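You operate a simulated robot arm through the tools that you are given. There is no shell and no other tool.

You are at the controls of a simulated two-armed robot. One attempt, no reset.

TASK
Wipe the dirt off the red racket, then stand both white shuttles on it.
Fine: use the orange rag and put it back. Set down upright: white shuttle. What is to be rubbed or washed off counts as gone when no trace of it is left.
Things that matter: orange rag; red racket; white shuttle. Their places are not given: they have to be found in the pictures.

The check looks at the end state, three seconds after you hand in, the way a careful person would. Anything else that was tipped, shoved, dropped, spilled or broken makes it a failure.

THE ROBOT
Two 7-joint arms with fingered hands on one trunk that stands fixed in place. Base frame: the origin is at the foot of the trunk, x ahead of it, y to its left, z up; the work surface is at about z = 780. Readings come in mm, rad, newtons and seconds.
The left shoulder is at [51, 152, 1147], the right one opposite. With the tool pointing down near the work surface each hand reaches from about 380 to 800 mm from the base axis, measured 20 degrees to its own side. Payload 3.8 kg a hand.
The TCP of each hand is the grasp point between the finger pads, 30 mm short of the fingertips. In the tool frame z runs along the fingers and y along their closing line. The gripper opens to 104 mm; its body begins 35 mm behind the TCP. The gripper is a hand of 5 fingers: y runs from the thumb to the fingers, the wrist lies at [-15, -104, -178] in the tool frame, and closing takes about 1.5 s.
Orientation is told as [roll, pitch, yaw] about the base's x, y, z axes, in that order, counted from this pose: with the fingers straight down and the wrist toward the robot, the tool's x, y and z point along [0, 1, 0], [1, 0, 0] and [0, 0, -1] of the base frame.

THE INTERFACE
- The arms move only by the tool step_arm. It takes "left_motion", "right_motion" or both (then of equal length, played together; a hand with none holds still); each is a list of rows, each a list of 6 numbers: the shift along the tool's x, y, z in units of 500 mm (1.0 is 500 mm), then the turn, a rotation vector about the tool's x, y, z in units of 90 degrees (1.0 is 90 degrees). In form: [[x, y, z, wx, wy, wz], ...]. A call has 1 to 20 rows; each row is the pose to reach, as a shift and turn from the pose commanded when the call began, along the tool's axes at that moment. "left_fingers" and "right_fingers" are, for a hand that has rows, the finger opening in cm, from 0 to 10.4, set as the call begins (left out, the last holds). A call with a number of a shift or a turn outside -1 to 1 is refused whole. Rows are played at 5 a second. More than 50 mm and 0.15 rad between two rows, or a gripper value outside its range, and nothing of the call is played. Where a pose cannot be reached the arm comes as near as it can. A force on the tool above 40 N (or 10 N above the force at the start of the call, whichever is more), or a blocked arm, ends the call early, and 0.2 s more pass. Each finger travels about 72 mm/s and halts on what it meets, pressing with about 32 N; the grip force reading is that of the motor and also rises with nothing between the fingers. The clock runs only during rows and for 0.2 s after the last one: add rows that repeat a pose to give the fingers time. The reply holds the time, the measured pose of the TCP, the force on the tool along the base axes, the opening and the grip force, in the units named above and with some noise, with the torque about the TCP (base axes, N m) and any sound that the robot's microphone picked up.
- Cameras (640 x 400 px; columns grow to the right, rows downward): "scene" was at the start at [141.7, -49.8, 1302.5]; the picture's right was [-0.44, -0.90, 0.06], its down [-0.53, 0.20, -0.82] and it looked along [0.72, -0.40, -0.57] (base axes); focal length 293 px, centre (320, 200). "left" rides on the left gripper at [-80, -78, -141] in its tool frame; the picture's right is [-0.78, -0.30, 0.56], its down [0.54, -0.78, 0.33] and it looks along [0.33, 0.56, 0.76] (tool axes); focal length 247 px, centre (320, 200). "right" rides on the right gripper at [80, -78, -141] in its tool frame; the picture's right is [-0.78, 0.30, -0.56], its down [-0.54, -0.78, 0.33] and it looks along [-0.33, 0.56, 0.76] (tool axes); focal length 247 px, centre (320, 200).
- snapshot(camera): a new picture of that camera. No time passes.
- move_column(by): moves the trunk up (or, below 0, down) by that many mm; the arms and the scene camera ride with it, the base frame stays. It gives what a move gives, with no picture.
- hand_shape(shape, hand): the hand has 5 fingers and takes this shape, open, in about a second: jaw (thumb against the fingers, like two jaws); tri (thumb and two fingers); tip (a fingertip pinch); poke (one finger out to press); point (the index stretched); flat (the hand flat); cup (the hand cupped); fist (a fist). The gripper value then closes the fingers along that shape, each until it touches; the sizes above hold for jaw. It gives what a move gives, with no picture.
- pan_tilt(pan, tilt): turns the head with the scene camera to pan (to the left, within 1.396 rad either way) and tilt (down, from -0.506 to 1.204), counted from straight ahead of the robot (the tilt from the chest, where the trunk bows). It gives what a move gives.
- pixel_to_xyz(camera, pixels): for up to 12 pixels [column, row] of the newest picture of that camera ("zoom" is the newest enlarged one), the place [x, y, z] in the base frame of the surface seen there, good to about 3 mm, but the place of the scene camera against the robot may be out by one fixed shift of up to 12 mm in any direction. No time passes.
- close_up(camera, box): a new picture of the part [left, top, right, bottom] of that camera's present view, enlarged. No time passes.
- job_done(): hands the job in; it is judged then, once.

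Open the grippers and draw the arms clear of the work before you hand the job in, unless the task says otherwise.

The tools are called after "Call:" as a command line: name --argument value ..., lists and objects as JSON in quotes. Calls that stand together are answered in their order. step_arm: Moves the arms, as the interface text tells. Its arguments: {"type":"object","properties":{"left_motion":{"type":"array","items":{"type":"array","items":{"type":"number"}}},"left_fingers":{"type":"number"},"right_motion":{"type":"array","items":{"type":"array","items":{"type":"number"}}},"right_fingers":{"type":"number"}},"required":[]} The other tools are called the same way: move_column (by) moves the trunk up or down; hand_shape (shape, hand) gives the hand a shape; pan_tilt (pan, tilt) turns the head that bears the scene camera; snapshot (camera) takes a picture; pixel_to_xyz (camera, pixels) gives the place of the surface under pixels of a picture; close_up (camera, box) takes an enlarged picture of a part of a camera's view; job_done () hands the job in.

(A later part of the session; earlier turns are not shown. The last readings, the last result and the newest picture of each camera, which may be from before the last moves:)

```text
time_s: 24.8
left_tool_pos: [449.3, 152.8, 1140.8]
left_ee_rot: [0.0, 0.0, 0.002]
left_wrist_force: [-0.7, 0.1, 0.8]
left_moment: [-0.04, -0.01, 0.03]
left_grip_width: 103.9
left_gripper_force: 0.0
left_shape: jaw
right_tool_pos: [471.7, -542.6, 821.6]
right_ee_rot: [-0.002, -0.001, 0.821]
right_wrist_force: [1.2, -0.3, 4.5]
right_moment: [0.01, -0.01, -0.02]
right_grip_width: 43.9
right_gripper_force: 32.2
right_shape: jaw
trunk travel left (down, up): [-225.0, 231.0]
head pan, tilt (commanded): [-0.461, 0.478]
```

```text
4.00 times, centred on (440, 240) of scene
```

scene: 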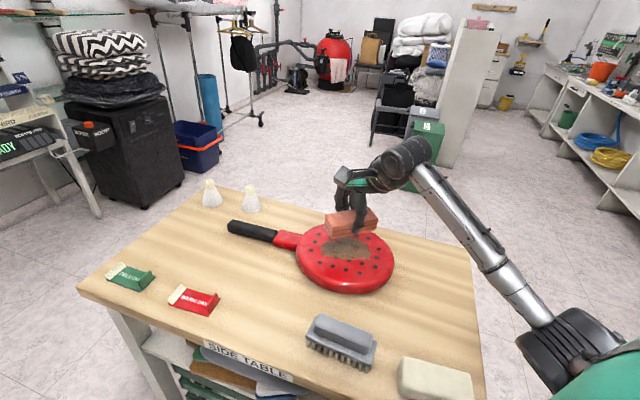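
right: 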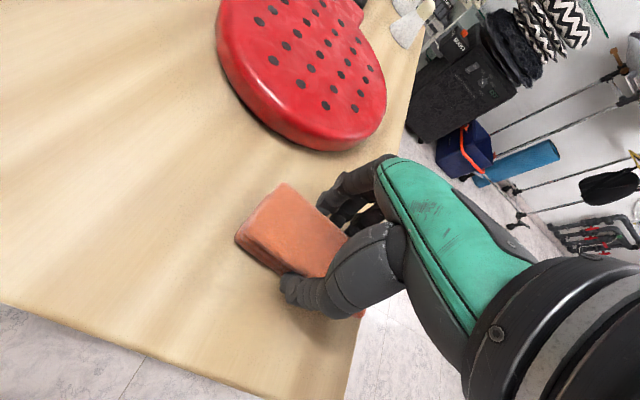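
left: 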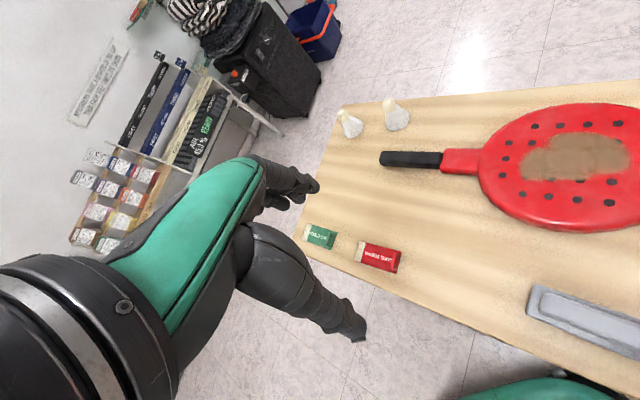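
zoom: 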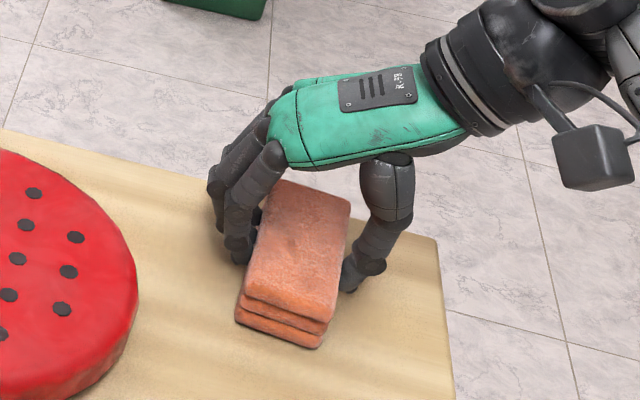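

The rag turned about 9° in the grasp (edge now at -52° instead of -43°). I lift it 5 mm, turn the hand +9.4° and shift 6 mm to restore its original lie, then lower it again.

Call:
step_arm --right_motion '[[0, 0, -0.01, 0, 0, 0], [0, 0.004, -0.01, 0, 0, -0.035], [-0.0005, 0.008, -0.01, 0, 0, -0.07], [-0.001, 0.0117, -0.01, 0, 0, -0.105], [-0.001, 0.0117, -0.01, 0, 0, -0.105], [-0.001, 0.0117, -0.005, 0, 0, -0.105], [-0.001, 0.0117, -0.002, 0, 0, -0.105], [-0.001, 0.0117, 0, 0, 0, -0.105], [-0.001, 0.0117, 0, 0, 0, -0.105]]'

Call:
close_up --camera "right" --box '[220, 175, 360, 285]'

Call:
pixel_to_xyz --camera "zoom" --pixels '[[298, 36], [320, 50], [360, 84], [400, 118], [440, 152], [480, 186], [510, 212], [270, 65], [245, 92], [215, 128], [190, 158], [165, 195]]'

Call:
close_up --camera "scene" --box '[380, 190, 500, 290]'

```text
time_s: 26.8
left_tool_pos: [449.9, 152.9, 1140.5]
left_ee_rot: [-0.001, 0.001, 0.002]
left_wrist_force: [0.4, 0.1, 0.5]
left_moment: [0.01, -0.03, -0.05]
left_grip_width: 103.6
left_gripper_force: 0.0
left_shape: jaw
right_tool_pos: [476.9, -539.3, 820.6]
right_ee_rot: [-0.001, 0.0, 0.985]
right_wrist_force: [1.5, -0.3, 5.4]
right_moment: [-0.01, -0.01, -0.02]
right_grip_width: 43.9
right_gripper_force: 31.9
right_shape: jaw
trunk travel left (down, up): [-225.0, 231.0]
head pan, tilt (commanded): [-0.461, 0.478]
```

```text
3.64 times, centred on (290, 230) of right
```

zoom: 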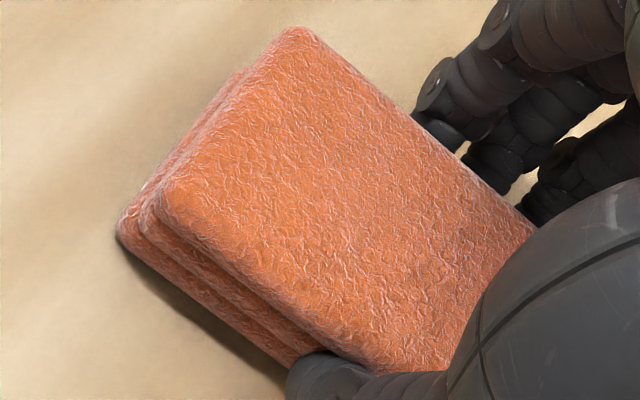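

```text
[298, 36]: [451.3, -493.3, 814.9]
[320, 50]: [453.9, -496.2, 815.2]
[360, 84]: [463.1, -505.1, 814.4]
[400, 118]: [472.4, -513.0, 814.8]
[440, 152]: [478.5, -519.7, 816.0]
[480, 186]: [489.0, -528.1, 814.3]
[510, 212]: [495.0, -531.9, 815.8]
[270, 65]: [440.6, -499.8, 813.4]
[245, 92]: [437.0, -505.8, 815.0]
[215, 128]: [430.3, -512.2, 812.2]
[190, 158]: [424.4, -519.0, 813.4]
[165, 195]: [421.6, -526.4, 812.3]
```

```text
4.00 times, centred on (440, 240) of scene
```

zoom: 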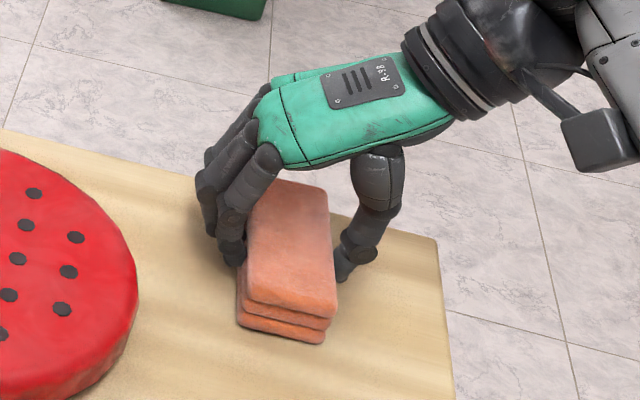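

The rag's corners now match the originals within 2 mm. I open the hand fully in place.

Call:
step_arm --right_motion '[[0, 0, 0, 0, 0, 0], [0, 0, 0, 0, 0, 0], [0, 0, 0, 0, 0, 0], [0, 0, 0, 0, 0, 0], [0, 0, 0, 0, 0, 0], [0, 0, 0, 0, 0, 0], [0, 0, 0, 0, 0, 0], [0, 0, 0, 0, 0, 0]]' --right_fingers 10.4

Call:
close_up --camera "scene" --box '[380, 190, 500, 290]'

```text
time_s: 28.6
left_tool_pos: [449.8, 152.4, 1140.8]
left_ee_rot: [-0.002, 0.0, 0.002]
left_wrist_force: [-0.2, -0.1, -0.5]
left_moment: [-0.01, 0.0, 0.0]
left_grip_width: 103.8
left_gripper_force: 0.2
left_shape: jaw
right_tool_pos: [476.6, -540.2, 819.9]
right_ee_rot: [0.001, 0.0, 0.985]
right_wrist_force: [0.0, -0.7, -0.4]
right_moment: [-0.01, -0.03, 0.01]
right_grip_width: 103.2
right_gripper_force: 0.1
right_shape: jaw
trunk travel left (down, up): [-225.0, 231.0]
head pan, tilt (commanded): [-0.461, 0.478]
```

```text
4.00 times, centred on (440, 240) of scene
```

zoom: 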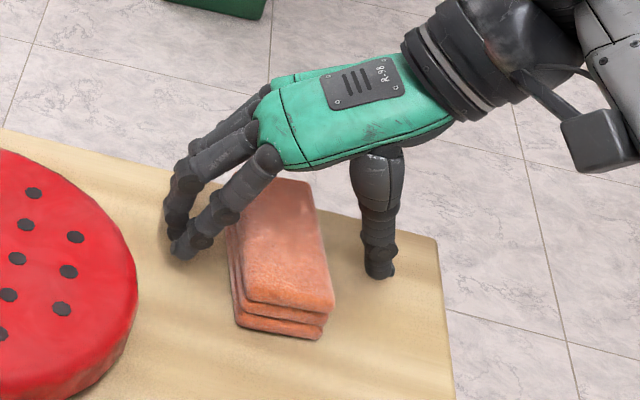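

The rag stands free close to its original place. I raise the hand straight up by 150 mm and check.

Call:
step_arm --right_motion '[[0, 0, -0.05, 0, 0, 0], [0, 0, -0.12, 0, 0, 0], [0, 0, -0.2, 0, 0, 0], [0, 0, -0.28, 0, 0, 0], [0, 0, -0.32, 0, 0, 0]]'

Call:
snapshot --camera "scene"

Call:
snapshot --camera "right"

```text
time_s: 29.8
left_tool_pos: [449.5, 151.6, 1139.5]
left_ee_rot: [-0.001, -0.001, 0.001]
left_wrist_force: [0.5, 0.1, 0.6]
left_moment: [0.0, -0.02, 0.03]
left_grip_width: 103.7
left_gripper_force: 0.0
left_shape: jaw
right_tool_pos: [475.1, -538.1, 979.5]
right_ee_rot: [0.0, 0.0, 0.985]
right_wrist_force: [0.0, -0.3, 0.0]
right_moment: [0.0, -0.03, 0.02]
right_grip_width: 103.3
right_gripper_force: 0.0
right_shape: jaw
trunk travel left (down, up): [-225.0, 231.0]
head pan, tilt (commanded): [-0.461, 0.478]
```

```text
taken
```

scene: 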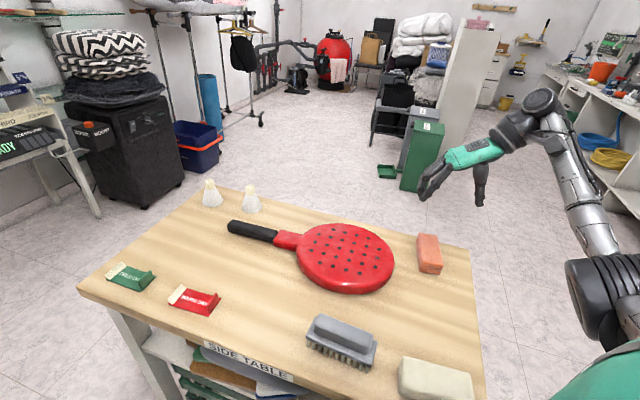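

```text
taken
```

right: 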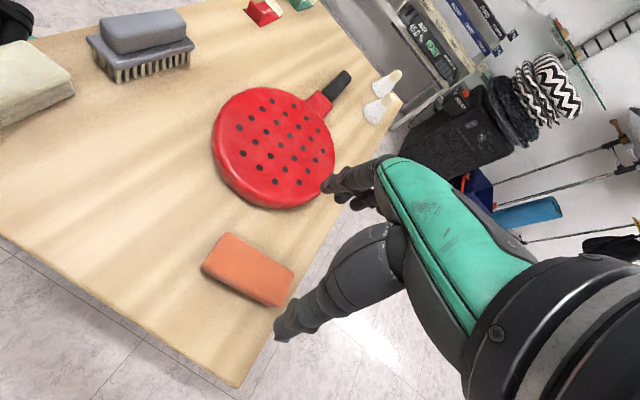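

The rag is at (429,253) in the scene (was about (432,254)). I measure its corners to see if the position is close enough.

Call:
close_up --camera "right" --box '[175, 215, 335, 315]'

Call:
close_up --camera "scene" --box '[390, 210, 490, 290]'

```text
4.00 times, centred on (255, 265) of right
```

zoom: 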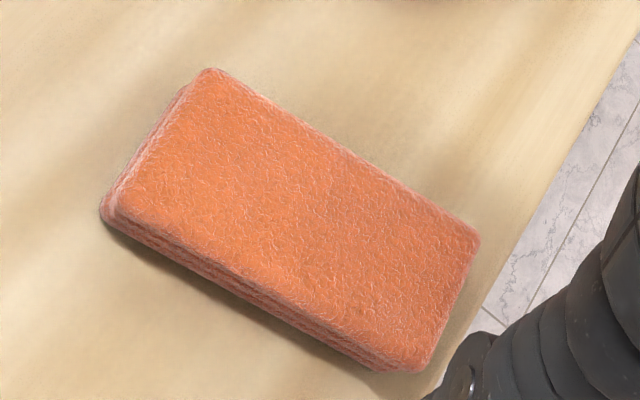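

```text
5.00 times, centred on (440, 250) of scene
```

zoom: 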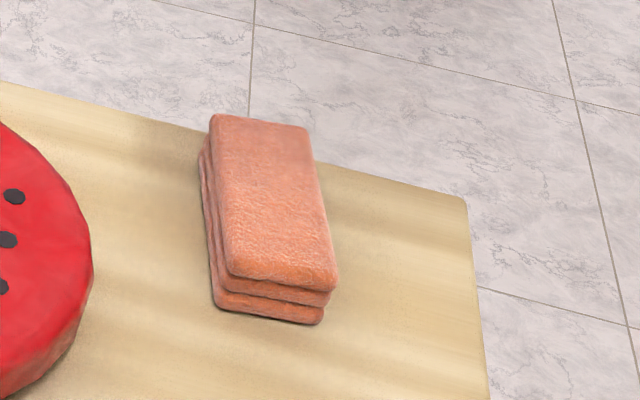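

The rag is back within about 6 mm of its old place, which is fine. The shuttles stand far away ((826,-199) and (893,-98)), so I'll need a forward-tilted hand; I bring the hand into view above the table, tilted 45° about its closing line, to study its geometry.

Call:
step_arm --right_motion '[[0.039, 0.061, -0.0075, 0, -0.0625, 0], [0.078, 0.121, -0.015, 0, -0.125, 0], [0.116, 0.182, -0.0225, 0, -0.1875, 0], [0.155, 0.2425, -0.03, 0, -0.25, 0], [0.194, 0.303, -0.0375, 0, -0.3125, 0], [0.2325, 0.364, -0.045, 0, -0.375, 0], [0.271, 0.424, -0.0525, 0, -0.4375, 0], [0.31, 0.485, -0.06, 0, -0.5, 0], [0.31, 0.485, -0.06, 0, -0.5, 0]]' --right_fingers 6.0

Call:
snapshot --camera "scene"

Call:
snapshot --camera "right"

```text
time_s: 31.8
left_tool_pos: [451.1, 152.0, 1140.9]
left_ee_rot: [0.001, 0.0, 0.001]
left_wrist_force: [0.0, 0.1, -0.1]
left_moment: [-0.01, 0.01, 0.0]
left_grip_width: 103.8
left_gripper_force: 0.1
left_shape: jaw
right_tool_pos: [479.3, -251.2, 1010.9]
right_ee_rot: [-0.788, -0.001, 0.984]
right_wrist_force: [0.1, -0.4, 0.6]
right_moment: [-0.04, -0.04, 0.01]
right_grip_width: 60.2
right_gripper_force: 0.0
right_shape: jaw
trunk travel left (down, up): [-225.0, 231.0]
head pan, tilt (commanded): [-0.461, 0.478]
```

```text
taken
```

scene: 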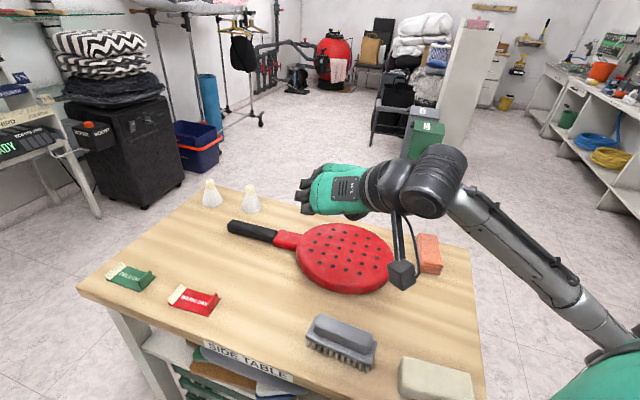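

```text
taken
```

right: 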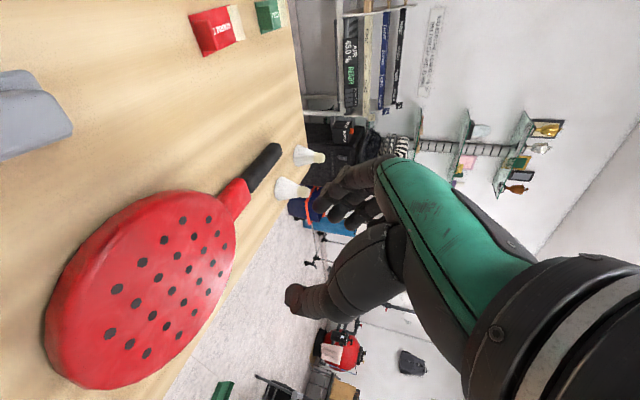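

The right camera itself shows the thumb tip near (292,297) and the finger tips near (330-360,190-220). I zoom there and measure the tips relative to the TCP.

Call:
close_up --camera "right" --box '[270, 140, 430, 330]'

```text
2.11 times, centred on (350, 235) of right
```

zoom: 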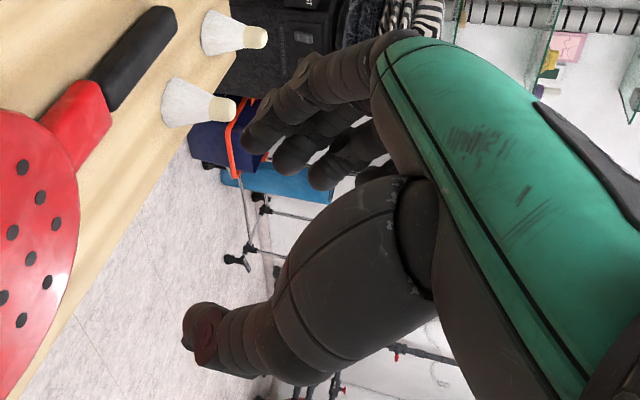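

Call:
pixel_to_xyz --camera "zoom" --pixels '[[250, 135], [275, 125], [300, 110], [280, 160], [300, 150], [320, 180], [340, 165], [190, 310], [200, 345], [220, 340], [250, 345], [300, 280]]'

```text
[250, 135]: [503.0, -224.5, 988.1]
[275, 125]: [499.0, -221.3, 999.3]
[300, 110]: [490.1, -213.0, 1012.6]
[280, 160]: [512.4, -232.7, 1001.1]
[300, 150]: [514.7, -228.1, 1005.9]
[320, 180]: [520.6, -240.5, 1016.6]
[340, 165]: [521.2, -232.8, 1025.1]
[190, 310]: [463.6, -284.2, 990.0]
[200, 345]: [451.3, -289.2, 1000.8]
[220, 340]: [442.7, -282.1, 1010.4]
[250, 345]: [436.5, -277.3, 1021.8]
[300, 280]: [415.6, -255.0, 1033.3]
```

In the tool frame the thumb and index tips sit opposite each other near x≈0 (other fingers lie toward -x), so the cork can be pinched by thumb and index. Now I measure both shuttles' corks precisely from the right camera's zoom.

Call:
close_up --camera "right" --box '[264, 135, 344, 205]'

Call:
close_up --camera "scene" --box '[190, 170, 280, 225]'

```text
5.71 times, centred on (304, 170) of right
```

zoom: 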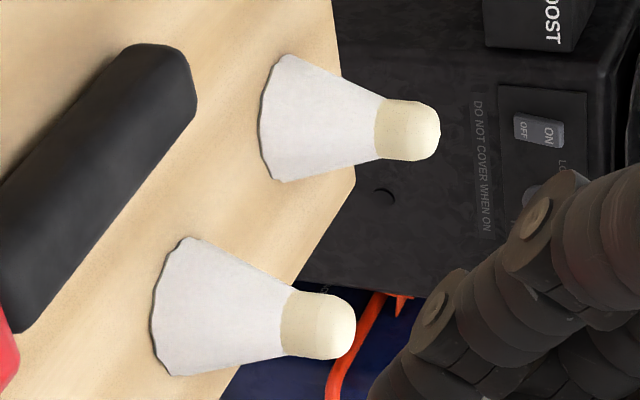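

```text
7.11 times, centred on (235, 198) of scene
```

zoom: 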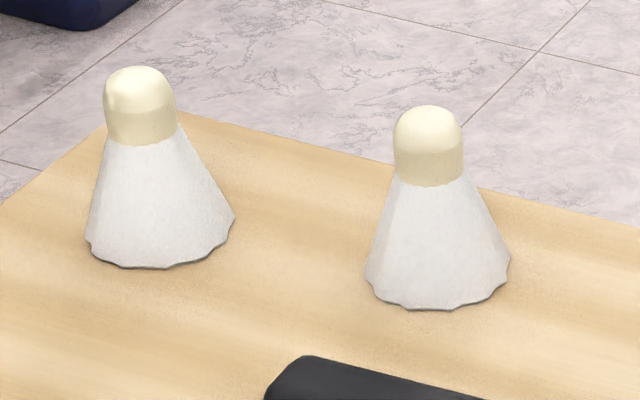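

Call:
pixel_to_xyz --camera "zoom" --pixels '[[140, 75], [140, 115], [110, 115], [173, 115], [150, 255], [160, 200], [428, 115], [428, 155], [398, 155], [459, 155], [435, 298], [435, 240]]'

Call:
close_up --camera "right" --box '[264, 135, 344, 205]'

Call:
pixel_to_xyz --camera "zoom" --pixels '[[400, 130], [430, 130], [400, 103], [400, 156], [300, 130], [270, 120], [310, 325], [345, 325], [315, 296], [310, 352], [220, 315], [165, 310]]'

```text
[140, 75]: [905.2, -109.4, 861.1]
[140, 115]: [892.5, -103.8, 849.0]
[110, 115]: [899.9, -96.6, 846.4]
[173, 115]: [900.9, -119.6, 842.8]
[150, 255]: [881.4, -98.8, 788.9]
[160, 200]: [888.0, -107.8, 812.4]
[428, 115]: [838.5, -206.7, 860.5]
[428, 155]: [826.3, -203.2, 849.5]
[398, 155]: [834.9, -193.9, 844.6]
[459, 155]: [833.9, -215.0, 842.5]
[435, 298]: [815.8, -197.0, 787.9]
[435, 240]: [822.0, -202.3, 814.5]
```

```text
5.71 times, centred on (304, 170) of right
```

zoom: 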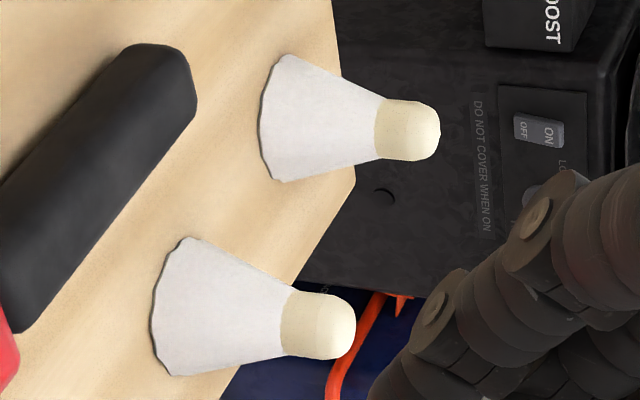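

```text
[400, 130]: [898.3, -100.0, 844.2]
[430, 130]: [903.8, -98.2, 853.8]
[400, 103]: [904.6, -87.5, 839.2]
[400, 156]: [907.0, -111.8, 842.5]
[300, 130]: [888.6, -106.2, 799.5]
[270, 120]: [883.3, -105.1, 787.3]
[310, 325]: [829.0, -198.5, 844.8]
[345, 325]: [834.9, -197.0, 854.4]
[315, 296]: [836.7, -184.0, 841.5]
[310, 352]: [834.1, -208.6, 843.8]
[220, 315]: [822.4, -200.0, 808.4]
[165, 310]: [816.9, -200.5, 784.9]
```

From the right camera the cork axes are about (840.5,-197.5) and (908.5,-98), cork tops near z≈860. I move the tilted hand to a high point behind shuttle 1, at (784,-160,1034), before lowering the trunk.

Call:
step_arm --right_motion '[[-0.0401, 0.0611, 0.0317, 0, 0, 0], [-0.0801, 0.1222, 0.0635, 0, 0, 0], [-0.1202, 0.1834, 0.0952, 0, 0, 0], [-0.1603, 0.2445, 0.1269, 0, 0, 0], [-0.2004, 0.3056, 0.1586, 0, 0, 0], [-0.2404, 0.3667, 0.1904, 0, 0, 0], [-0.2805, 0.4279, 0.2221, 0, 0, 0], [-0.3206, 0.489, 0.2538, 0, 0, 0], [-0.3206, 0.489, 0.2538, 0, 0, 0]]' --right_fingers 6.0

Call:
snapshot --camera "scene"

```text
time_s: 33.8
left_tool_pos: [449.9, 152.4, 1139.7]
left_ee_rot: [0.001, 0.001, 0.001]
left_wrist_force: [-0.4, 0.0, 0.8]
left_moment: [0.0, -0.03, 0.01]
left_grip_width: 103.5
left_gripper_force: 0.0
left_shape: jaw
right_tool_pos: [785.0, -161.1, 1036.7]
right_ee_rot: [-0.786, 0.0, 0.986]
right_wrist_force: [0.2, 0.9, 1.2]
right_moment: [0.01, 0.02, 0.03]
right_grip_width: 60.6
right_gripper_force: 0.0
right_shape: jaw
trunk travel left (down, up): [-225.0, 231.0]
head pan, tilt (commanded): [-0.461, 0.478]
```

```text
taken
```

scene: 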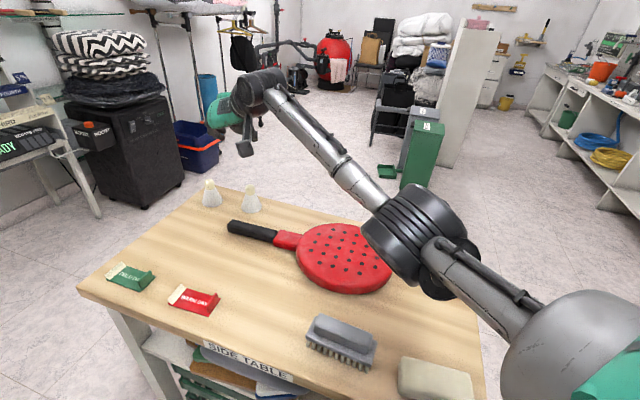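

The arm reached the point. The elbow is at about (420,240) in the scene; I check its place and the forearm's before lowering the trunk.

Call:
pixel_to_xyz --camera "scene" --pixels '[[400, 240], [430, 290], [420, 200], [450, 220], [480, 290], [520, 330], [340, 175], [265, 95], [245, 148], [420, 265], [380, 240], [445, 270]]'

Call:
snapshot --camera "right"

```text
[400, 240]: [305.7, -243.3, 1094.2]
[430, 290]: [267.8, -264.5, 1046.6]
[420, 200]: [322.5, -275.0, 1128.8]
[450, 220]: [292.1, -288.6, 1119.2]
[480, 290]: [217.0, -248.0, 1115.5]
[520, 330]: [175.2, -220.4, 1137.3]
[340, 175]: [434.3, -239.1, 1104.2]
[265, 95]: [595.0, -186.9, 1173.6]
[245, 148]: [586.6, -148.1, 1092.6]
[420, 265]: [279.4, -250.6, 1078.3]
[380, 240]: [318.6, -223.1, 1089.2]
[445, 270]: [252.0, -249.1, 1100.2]
```

```text
taken
```

right: 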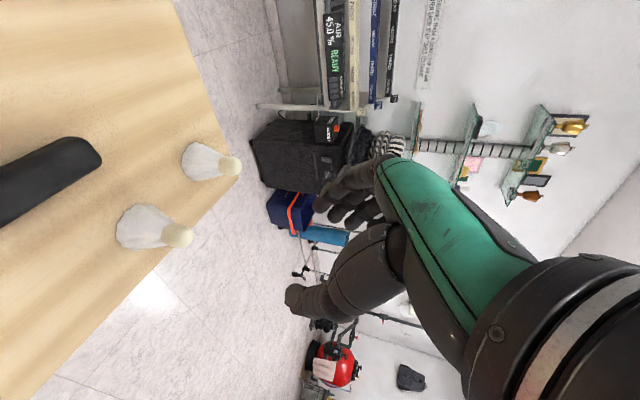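

The elbow's lowest part is at about z 1040, so lowering by 120 keeps it well clear of the table. I lower the trunk by 120 mm.

Call:
move_column --by -120

Call:
snapshot --camera "scene"

Call:
close_up --camera "right" --box '[90, 120, 410, 320]'

```text
time_s: 35.3
left_tool_pos: [450.9, 151.9, 1018.9]
left_ee_rot: [-0.001, -0.001, 0.001]
left_wrist_force: [-0.5, 0.3, 0.3]
left_moment: [-0.05, 0.01, 0.01]
left_grip_width: 103.8
left_gripper_force: 0.0
left_shape: jaw
right_tool_pos: [784.8, -159.7, 915.8]
right_ee_rot: [-0.787, -0.001, 0.984]
right_wrist_force: [-0.3, 0.2, 0.3]
right_moment: [-0.01, 0.01, -0.03]
right_grip_width: 60.4
right_gripper_force: 0.1
right_shape: jaw
trunk travel left (down, up): [-105.0, 351.0]
head pan, tilt (commanded): [-0.461, 0.478]
```

```text
taken
```

scene: 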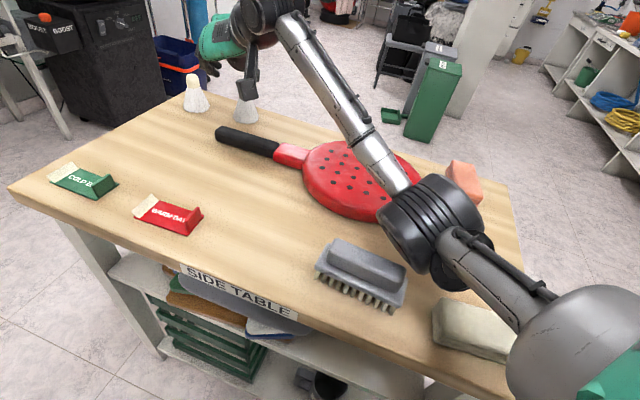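

```text
2.00 times, centred on (250, 220) of right
```

zoom: 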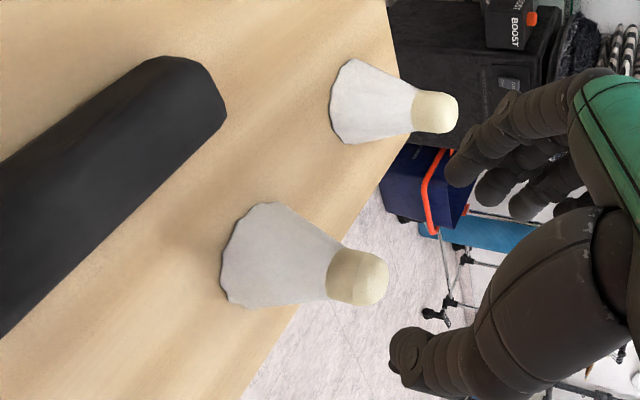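

Good: the cork of shuttle 1 appears at (358,277) in this zoom, between thumb (405,350) and index (460,175). I measure it from here.

Call:
pixel_to_xyz --camera "zoom" --pixels '[[358, 277], [345, 255], [340, 300], [365, 256], [360, 302], [382, 280], [335, 275], [300, 265], [460, 172], [470, 160], [395, 345], [400, 375]]'

Call:
close_up --camera "right" --box '[220, 200, 300, 250]'

```text
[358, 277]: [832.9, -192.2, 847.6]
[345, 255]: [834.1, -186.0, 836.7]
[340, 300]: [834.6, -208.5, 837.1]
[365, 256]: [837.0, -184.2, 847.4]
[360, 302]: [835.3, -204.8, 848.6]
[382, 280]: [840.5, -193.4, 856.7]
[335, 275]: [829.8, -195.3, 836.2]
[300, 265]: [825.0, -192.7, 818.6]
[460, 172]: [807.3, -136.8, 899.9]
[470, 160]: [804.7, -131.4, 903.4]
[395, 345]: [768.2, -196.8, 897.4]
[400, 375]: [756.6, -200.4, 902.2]
```

```text
8.00 times, centred on (260, 225) of right
```

zoom: 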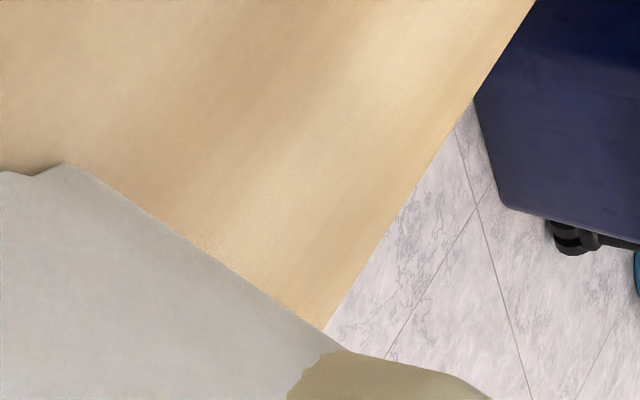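

The cork axis is measured at about (841,-197), within 1 mm of the hand's closing plane. I advance 55 mm along the finger direction and check again.

Call:
step_arm --right_motion '[[0, 0, 0.03, 0, 0, 0], [0, 0, 0.06, 0, 0, 0], [0, 0, 0.09, 0, 0, 0], [0, 0, 0.11, 0, 0, 0], [0, 0, 0.11, 0, 0, 0]]' --right_fingers 6.0

Call:
close_up --camera "right" --box '[190, 150, 430, 330]'

Call:
snapshot --camera "scene"

```text
time_s: 36.5
left_tool_pos: [451.6, 150.8, 1019.3]
left_ee_rot: [0.001, 0.0, 0.001]
left_wrist_force: [0.5, 0.6, -0.1]
left_moment: [-0.01, 0.0, -0.02]
left_grip_width: 103.6
left_gripper_force: 0.1
left_shape: jaw
right_tool_pos: [817.2, -181.3, 875.3]
right_ee_rot: [-0.788, -0.001, 0.985]
right_wrist_force: [0.3, -1.0, 0.2]
right_moment: [0.01, 0.02, 0.02]
right_grip_width: 60.2
right_gripper_force: 0.0
right_shape: jaw
trunk travel left (down, up): [-105.0, 351.0]
head pan, tilt (commanded): [-0.461, 0.478]
```

```text
2.22 times, centred on (310, 240) of right
```

zoom: 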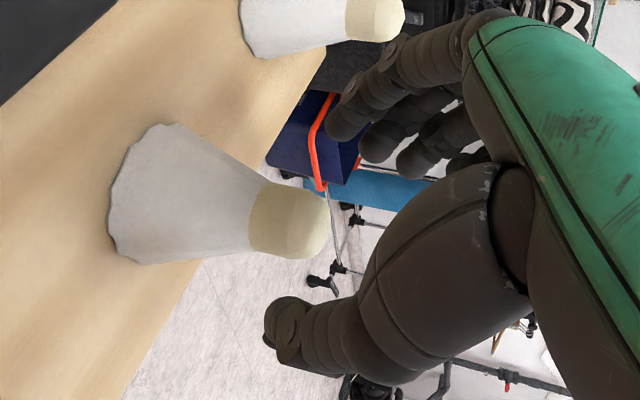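

```text
taken
```

scene: 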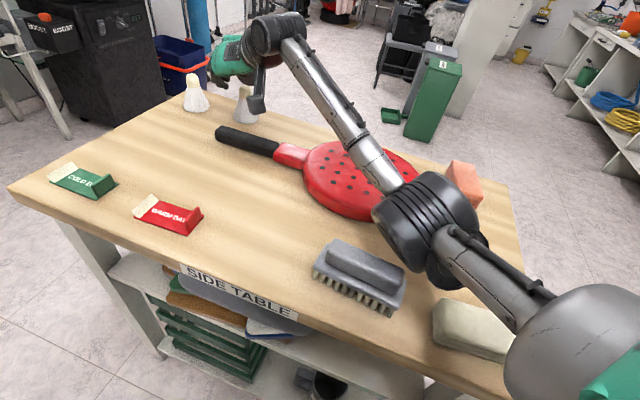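

The cork at (290,220) in the zoom lies in front of thumb (270,320) and index (345,120). I measure the cork and finger tips again.

Call:
pixel_to_xyz --camera "zoom" --pixels '[[290, 220], [285, 188], [280, 252], [300, 190], [297, 255], [322, 222], [260, 215], [335, 130], [345, 110], [270, 310], [275, 340], [375, 20]]'

```text
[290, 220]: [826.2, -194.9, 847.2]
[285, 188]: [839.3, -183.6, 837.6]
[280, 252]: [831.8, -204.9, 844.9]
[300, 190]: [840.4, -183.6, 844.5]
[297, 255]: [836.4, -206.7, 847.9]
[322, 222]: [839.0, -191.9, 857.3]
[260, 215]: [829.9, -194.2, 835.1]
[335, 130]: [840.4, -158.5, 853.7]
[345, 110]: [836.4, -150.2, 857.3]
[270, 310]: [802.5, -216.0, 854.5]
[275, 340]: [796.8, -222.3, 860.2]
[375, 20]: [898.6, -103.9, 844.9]
```

The cork is centred to within about 1 mm between thumb and index. I advance the remaining 25 mm and bring the fingers to a 35 mm opening.

Call:
step_arm --right_motion '[[0, 0, 0.02, 0, 0, 0], [0, 0, 0.04, 0, 0, 0], [0, 0, 0.05, 0, 0, 0], [0, 0, 0.05, 0, 0, 0]]' --right_fingers 6.0

Call:
close_up --camera "right" --box '[220, 150, 420, 320]'

Call:
close_up --camera "scene" --box '[170, 10, 310, 130]'

```text
time_s: 37.5
left_tool_pos: [452.8, 151.9, 1017.8]
left_ee_rot: [0.001, 0.001, 0.003]
left_wrist_force: [-0.4, -0.5, -0.2]
left_moment: [0.04, 0.0, -0.03]
left_grip_width: 103.9
left_gripper_force: 0.1
left_shape: jaw
right_tool_pos: [832.8, -192.2, 858.5]
right_ee_rot: [-0.784, 0.0, 0.987]
right_wrist_force: [-0.2, 0.1, -0.3]
right_moment: [-0.01, -0.01, 0.0]
right_grip_width: 60.3
right_gripper_force: 0.0
right_shape: jaw
trunk travel left (down, up): [-105.0, 351.0]
head pan, tilt (commanded): [-0.461, 0.478]
```

```text
2.35 times, centred on (320, 235) of right
```

zoom: 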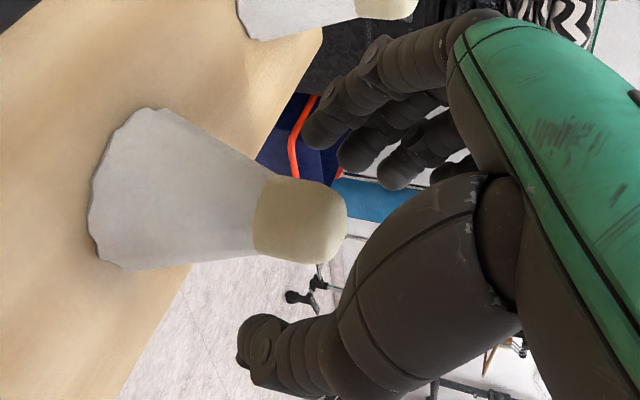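

```text
3.33 times, centred on (240, 70) of scene
```

zoom: 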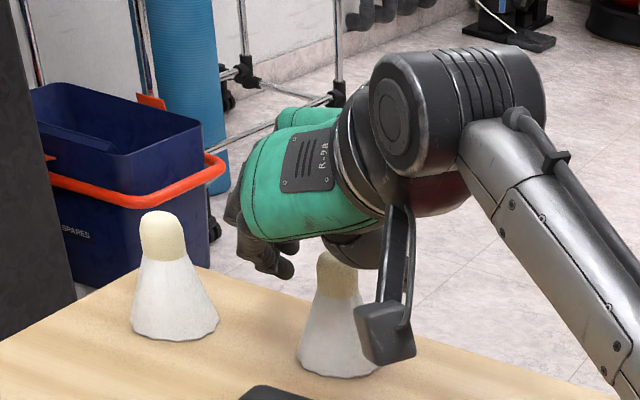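

The thumb and index tips straddle the cork. I close to a 34 mm opening first and check the symmetry.

Call:
step_arm --right_motion '[[0, 0, 0, 0, 0, 0], [0, 0, 0, 0, 0, 0], [0, 0, 0, 0, 0, 0], [0, 0, 0, 0, 0, 0]]' --right_fingers 3.4

Call:
close_up --camera "right" --box '[220, 150, 420, 320]'

```text
time_s: 38.5
left_tool_pos: [452.5, 150.5, 1019.6]
left_ee_rot: [0.002, 0.002, 0.001]
left_wrist_force: [-0.6, -0.3, 0.4]
left_moment: [0.02, -0.02, -0.03]
left_grip_width: 103.3
left_gripper_force: 0.0
left_shape: jaw
right_tool_pos: [834.0, -190.7, 857.1]
right_ee_rot: [-0.783, 0.001, 0.983]
right_wrist_force: [-0.4, 0.9, 0.3]
right_moment: [0.01, -0.02, -0.02]
right_grip_width: 34.5
right_gripper_force: 0.1
right_shape: jaw
trunk travel left (down, up): [-105.0, 351.0]
head pan, tilt (commanded): [-0.461, 0.478]
```

```text
2.35 times, centred on (320, 235) of right
```

zoom: 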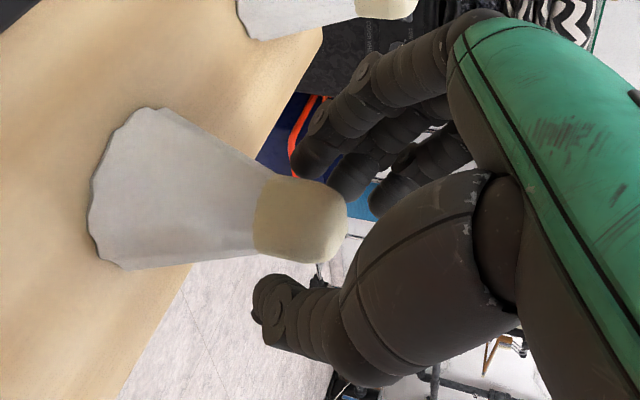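

The cork sits between the pads with a slightly smaller gap on the index side. I shift 1 mm toward the index side and close on the cork.

Call:
step_arm --right_motion '[[0, 0.002, 0, 0, 0, 0], [0, 0.002, 0, 0, 0, 0]]' --right_fingers 3.0

Call:
step_arm --right_motion '[[0, 0, 0, 0, 0, 0], [0, 0, 0, 0, 0, 0], [0, 0, 0, 0, 0, 0], [0, 0, 0, 0, 0, 0], [0, 0, 0, 0, 0, 0]]' --right_fingers 1.5

Call:
close_up --camera "right" --box '[220, 150, 420, 320]'

Call:
close_up --camera "scene" --box '[170, 10, 310, 130]'

```text
time_s: 39.1
left_tool_pos: [452.2, 151.1, 1018.9]
left_ee_rot: [-0.002, 0.003, 0.002]
left_wrist_force: [0.3, -0.4, -0.5]
left_moment: [-0.04, -0.01, 0.02]
left_grip_width: 103.9
left_gripper_force: 0.1
left_shape: jaw
right_tool_pos: [833.4, -191.1, 856.9]
right_ee_rot: [-0.786, -0.001, 0.987]
right_wrist_force: [0.5, 0.0, -0.4]
right_moment: [0.01, -0.02, 0.01]
right_grip_width: 30.0
right_gripper_force: 0.1
right_shape: jaw
trunk travel left (down, up): [-105.0, 351.0]
head pan, tilt (commanded): [-0.461, 0.478]
```

```text
time_s: 40.3
left_tool_pos: [453.0, 151.4, 1018.6]
left_ee_rot: [0.001, -0.001, 0.002]
left_wrist_force: [-0.8, -0.3, -0.6]
left_moment: [-0.01, -0.02, -0.02]
left_grip_width: 103.7
left_gripper_force: 0.1
left_shape: jaw
right_tool_pos: [832.5, -191.1, 857.3]
right_ee_rot: [-0.785, 0.001, 0.984]
right_wrist_force: [-0.3, -0.6, 0.8]
right_moment: [0.02, -0.02, 0.02]
right_grip_width: 18.0
right_gripper_force: 31.6
right_shape: jaw
trunk travel left (down, up): [-105.0, 351.0]
head pan, tilt (commanded): [-0.461, 0.478]
```

```text
2.35 times, centred on (320, 235) of right
```

zoom: 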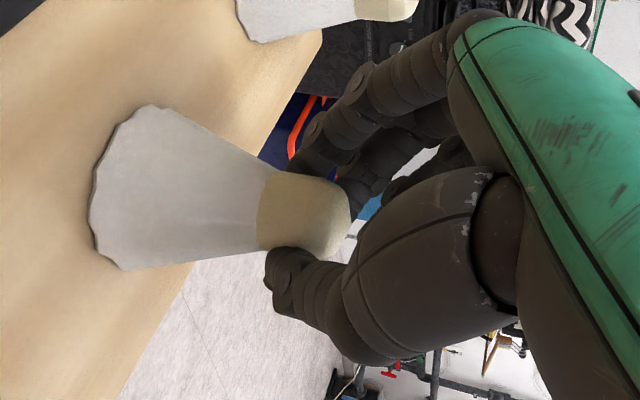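

```text
3.33 times, centred on (240, 70) of scene
```

zoom: 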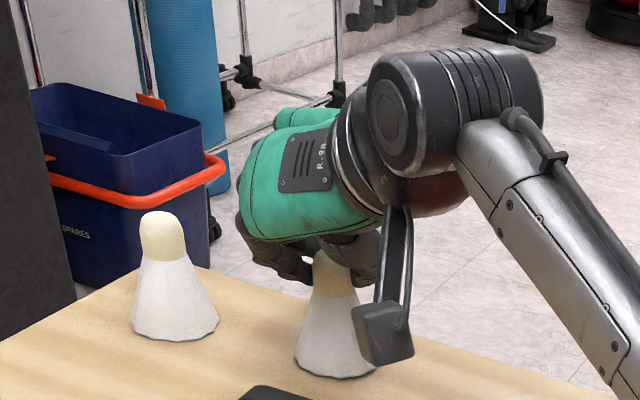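

The cork is gripped (18 mm, 32 N) and the shuttle still stands straight. I lift straight up by 20 mm and check.

Call:
step_arm --right_motion '[[-0.007, 0, -0.007, 0, 0, 0], [-0.0141, 0, -0.0141, 0, 0, 0], [-0.0212, 0, -0.0212, 0, 0, 0], [-0.0283, 0, -0.0283, 0, 0, 0]]'

Call:
close_up --camera "right" --box '[220, 150, 420, 320]'

Call:
close_up --camera "scene" --box '[170, 10, 310, 130]'

```text
time_s: 41.3
left_tool_pos: [452.8, 152.8, 1019.2]
left_ee_rot: [0.001, 0.0, 0.002]
left_wrist_force: [-0.7, 0.5, 0.0]
left_moment: [-0.01, 0.0, -0.01]
left_grip_width: 103.6
left_gripper_force: 0.0
left_shape: jaw
right_tool_pos: [833.3, -191.0, 876.5]
right_ee_rot: [-0.786, 0.0, 0.984]
right_wrist_force: [-0.1, 0.3, -1.3]
right_moment: [-0.02, 0.01, -0.02]
right_grip_width: 18.0
right_gripper_force: 31.9
right_shape: jaw
trunk travel left (down, up): [-105.0, 351.0]
head pan, tilt (commanded): [-0.461, 0.478]
```

```text
2.35 times, centred on (320, 235) of right
```

zoom: 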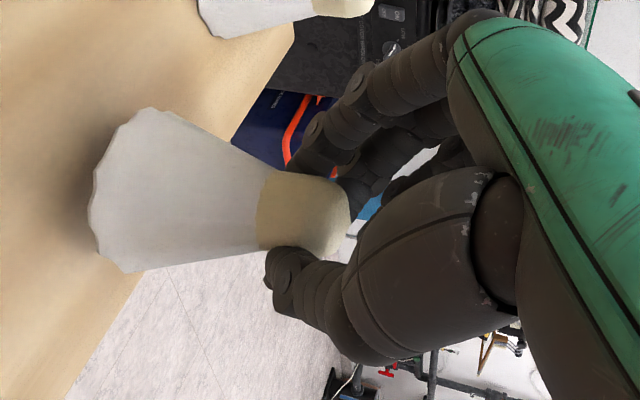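

```text
3.33 times, centred on (240, 70) of scene
```

zoom: 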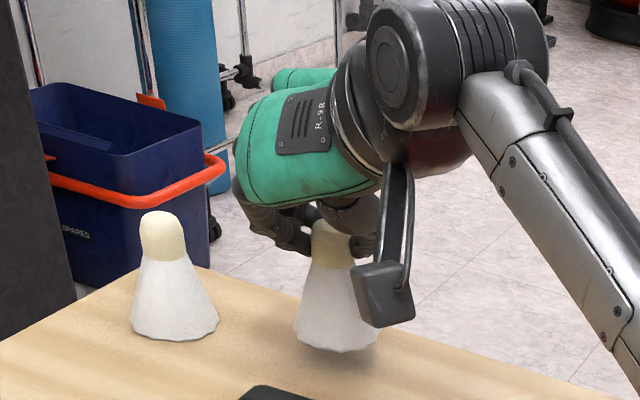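

The shuttle hangs upright. I raise the trunk back by 120 mm, which also lifts the shuttle clear of everything.

Call:
move_column --by 120

Call:
close_up --camera "right" --box '[220, 150, 420, 320]'

```text
time_s: 42.8
left_tool_pos: [453.1, 150.9, 1138.5]
left_ee_rot: [0.001, 0.003, 0.001]
left_wrist_force: [0.3, -0.2, 0.8]
left_moment: [0.04, 0.03, -0.01]
left_grip_width: 103.6
left_gripper_force: 0.0
left_shape: jaw
right_tool_pos: [830.7, -190.7, 1015.2]
right_ee_rot: [-0.803, -0.009, 0.986]
right_wrist_force: [0.2, 0.5, -0.4]
right_moment: [-0.03, -0.01, -0.02]
right_grip_width: 18.2
right_gripper_force: 31.9
right_shape: jaw
trunk travel left (down, up): [-225.0, 231.0]
head pan, tilt (commanded): [-0.461, 0.478]
```

```text
2.35 times, centred on (320, 235) of right
```

zoom: 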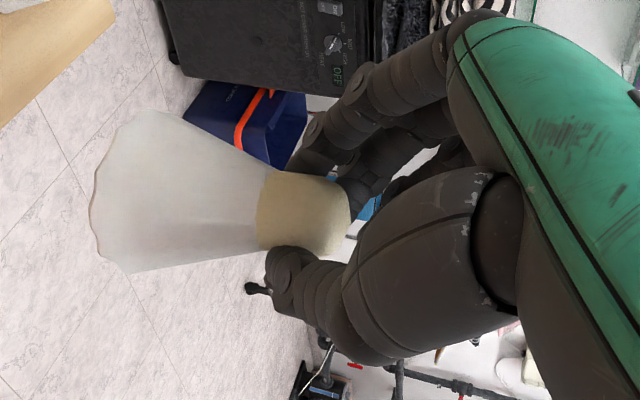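

The TCP reads z 1015 rather than the expected 997, so I play two hold rows to see where the arm settles.

Call:
step_arm --right_motion '[[0, 0, 0, 0, 0, 0], [0, 0, 0, 0, 0, 0]]'

Call:
snapshot --camera "scene"

```text
time_s: 43.4
left_tool_pos: [452.4, 150.7, 1138.7]
left_ee_rot: [0.001, 0.001, 0.002]
left_wrist_force: [0.8, -0.1, 0.0]
left_moment: [0.0, 0.01, -0.04]
left_grip_width: 103.9
left_gripper_force: 0.0
left_shape: jaw
right_tool_pos: [830.2, -190.7, 1016.3]
right_ee_rot: [-0.802, -0.013, 0.987]
right_wrist_force: [0.1, -0.2, 0.7]
right_moment: [0.03, -0.06, 0.0]
right_grip_width: 18.2
right_gripper_force: 31.5
right_shape: jaw
trunk travel left (down, up): [-225.0, 231.0]
head pan, tilt (commanded): [-0.461, 0.478]
```

```text
taken
```

scene: 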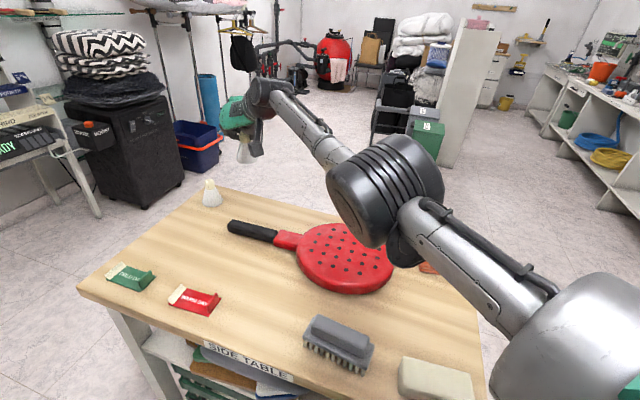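

It is stable at (830,-191,1016) with a tiny orientation drift. I now carry the shuttle at this height to above the far part of the racket, TCP about (583,-360,1000).

Call:
step_arm --right_motion '[[0.0226, -0.0694, -0.0176, 0, 0, 0], [0.0451, -0.1388, -0.0352, 0, 0, 0], [0.0677, -0.2081, -0.0527, 0, 0, 0], [0.0902, -0.2775, -0.0703, 0, 0, 0], [0.1128, -0.3469, -0.0879, 0, 0, 0], [0.1353, -0.4163, -0.1055, 0, 0, 0], [0.1579, -0.4856, -0.123, 0, 0, 0], [0.1804, -0.555, -0.1406, 0, 0, 0], [0.1804, -0.555, -0.1406, 0, 0, 0]]'

Call:
snapshot --camera "scene"

Call:
snapshot --camera "right"

```text
time_s: 45.4
left_tool_pos: [452.9, 151.5, 1139.3]
left_ee_rot: [-0.002, 0.001, 0.002]
left_wrist_force: [0.0, -0.2, -1.2]
left_moment: [-0.02, -0.04, -0.01]
left_grip_width: 103.8
left_gripper_force: 0.1
left_shape: jaw
right_tool_pos: [580.0, -359.9, 998.0]
right_ee_rot: [-0.802, -0.013, 0.987]
right_wrist_force: [-1.2, 0.3, -1.1]
right_moment: [0.0, 0.01, 0.0]
right_grip_width: 18.0
right_gripper_force: 31.8
right_shape: jaw
trunk travel left (down, up): [-225.0, 231.0]
head pan, tilt (commanded): [-0.461, 0.478]
```

```text
taken
```

scene: 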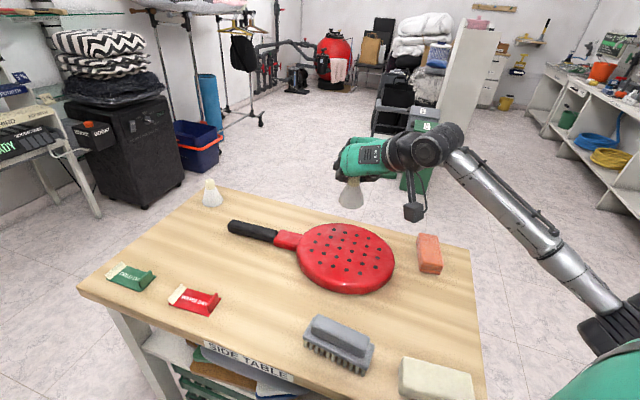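

```text
taken
```

right: 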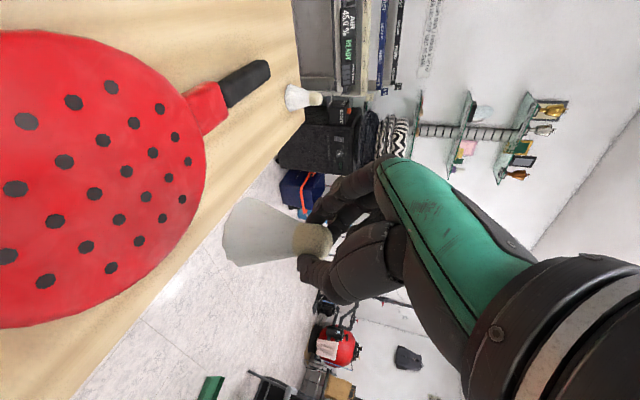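

The shuttle is above the racket. The brush at (338,345) looks slightly different from the start, so I check it by zoom and coordinates.

Call:
close_up --camera "scene" --box '[280, 300, 480, 400]'

Call:
pixel_to_xyz --camera "scene" --pixels '[[340, 340], [435, 380], [130, 275], [195, 300], [483, 395], [100, 280], [345, 250], [393, 262], [298, 258]]'

```text
3.20 times, centred on (380, 350) of scene
```

zoom: 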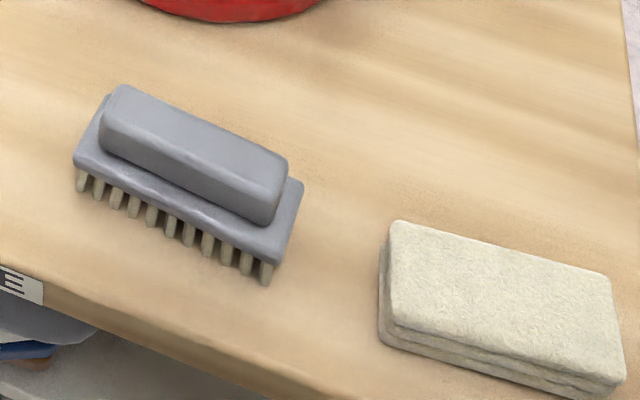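

```text
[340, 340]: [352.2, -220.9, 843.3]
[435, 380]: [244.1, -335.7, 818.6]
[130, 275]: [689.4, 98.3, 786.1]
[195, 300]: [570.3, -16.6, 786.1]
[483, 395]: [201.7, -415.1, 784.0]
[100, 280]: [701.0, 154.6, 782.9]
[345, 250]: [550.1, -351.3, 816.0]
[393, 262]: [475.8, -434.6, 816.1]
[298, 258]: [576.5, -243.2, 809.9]
```

I take the same zoom box as at the very start to compare the brush's place directly.

Call:
close_up --camera "scene" --box '[180, 160, 500, 360]'

```text
2.00 times, centred on (340, 260) of scene
```

zoom: 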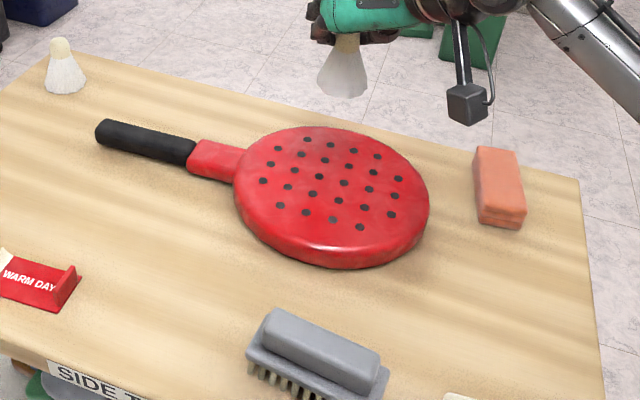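

The brush seems to have been nudged a few mm (probably by the elbow while the trunk was low); I'll look at that later and keep the elbow away from it. Now I lower shuttle 1 toward the racket by 85 mm while correcting the 1° tilt.

Call:
step_arm --right_motion '[[0.0305, -0.0005, 0.0295, 0.0015, 0.0025, -0.0015], [0.0611, -0.0011, 0.0591, 0.003, 0.0051, -0.003], [0.0917, -0.0016, 0.0886, 0.0045, 0.0076, -0.0045], [0.1222, -0.0022, 0.1182, 0.0058, 0.0102, -0.0059], [0.1222, -0.0022, 0.1182, 0.0058, 0.0102, -0.0059]]'

Call:
close_up --camera "scene" --box '[290, 150, 450, 300]'

Call:
snapshot --camera "right"

```text
time_s: 46.6
left_tool_pos: [451.3, 150.8, 1138.5]
left_ee_rot: [0.001, -0.001, 0.001]
left_wrist_force: [-0.3, 0.5, -0.5]
left_moment: [0.01, -0.02, 0.02]
left_grip_width: 103.8
left_gripper_force: 0.1
left_shape: jaw
right_tool_pos: [582.5, -358.8, 910.0]
right_ee_rot: [-0.787, 0.001, 0.985]
right_wrist_force: [0.4, -0.1, -0.6]
right_moment: [0.02, 0.03, 0.01]
right_grip_width: 18.1
right_gripper_force: 31.6
right_shape: jaw
trunk travel left (down, up): [-225.0, 231.0]
head pan, tilt (commanded): [-0.461, 0.478]
```

```text
2.67 times, centred on (370, 225) of scene
```

zoom: 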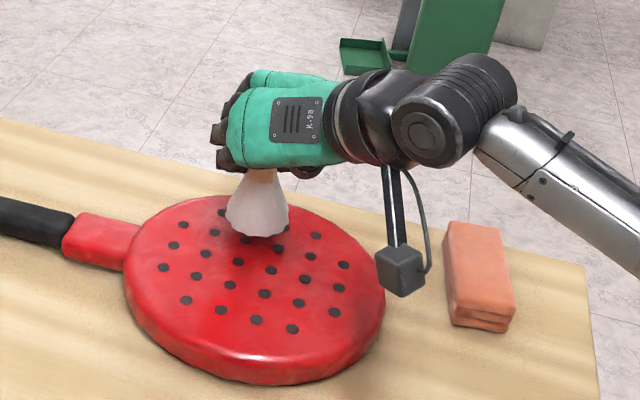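

```text
taken
```

right: 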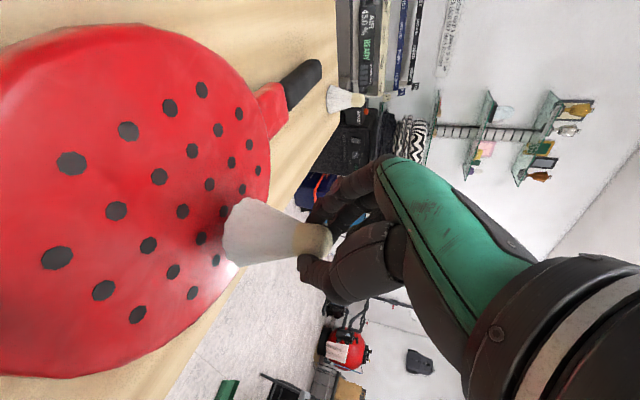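

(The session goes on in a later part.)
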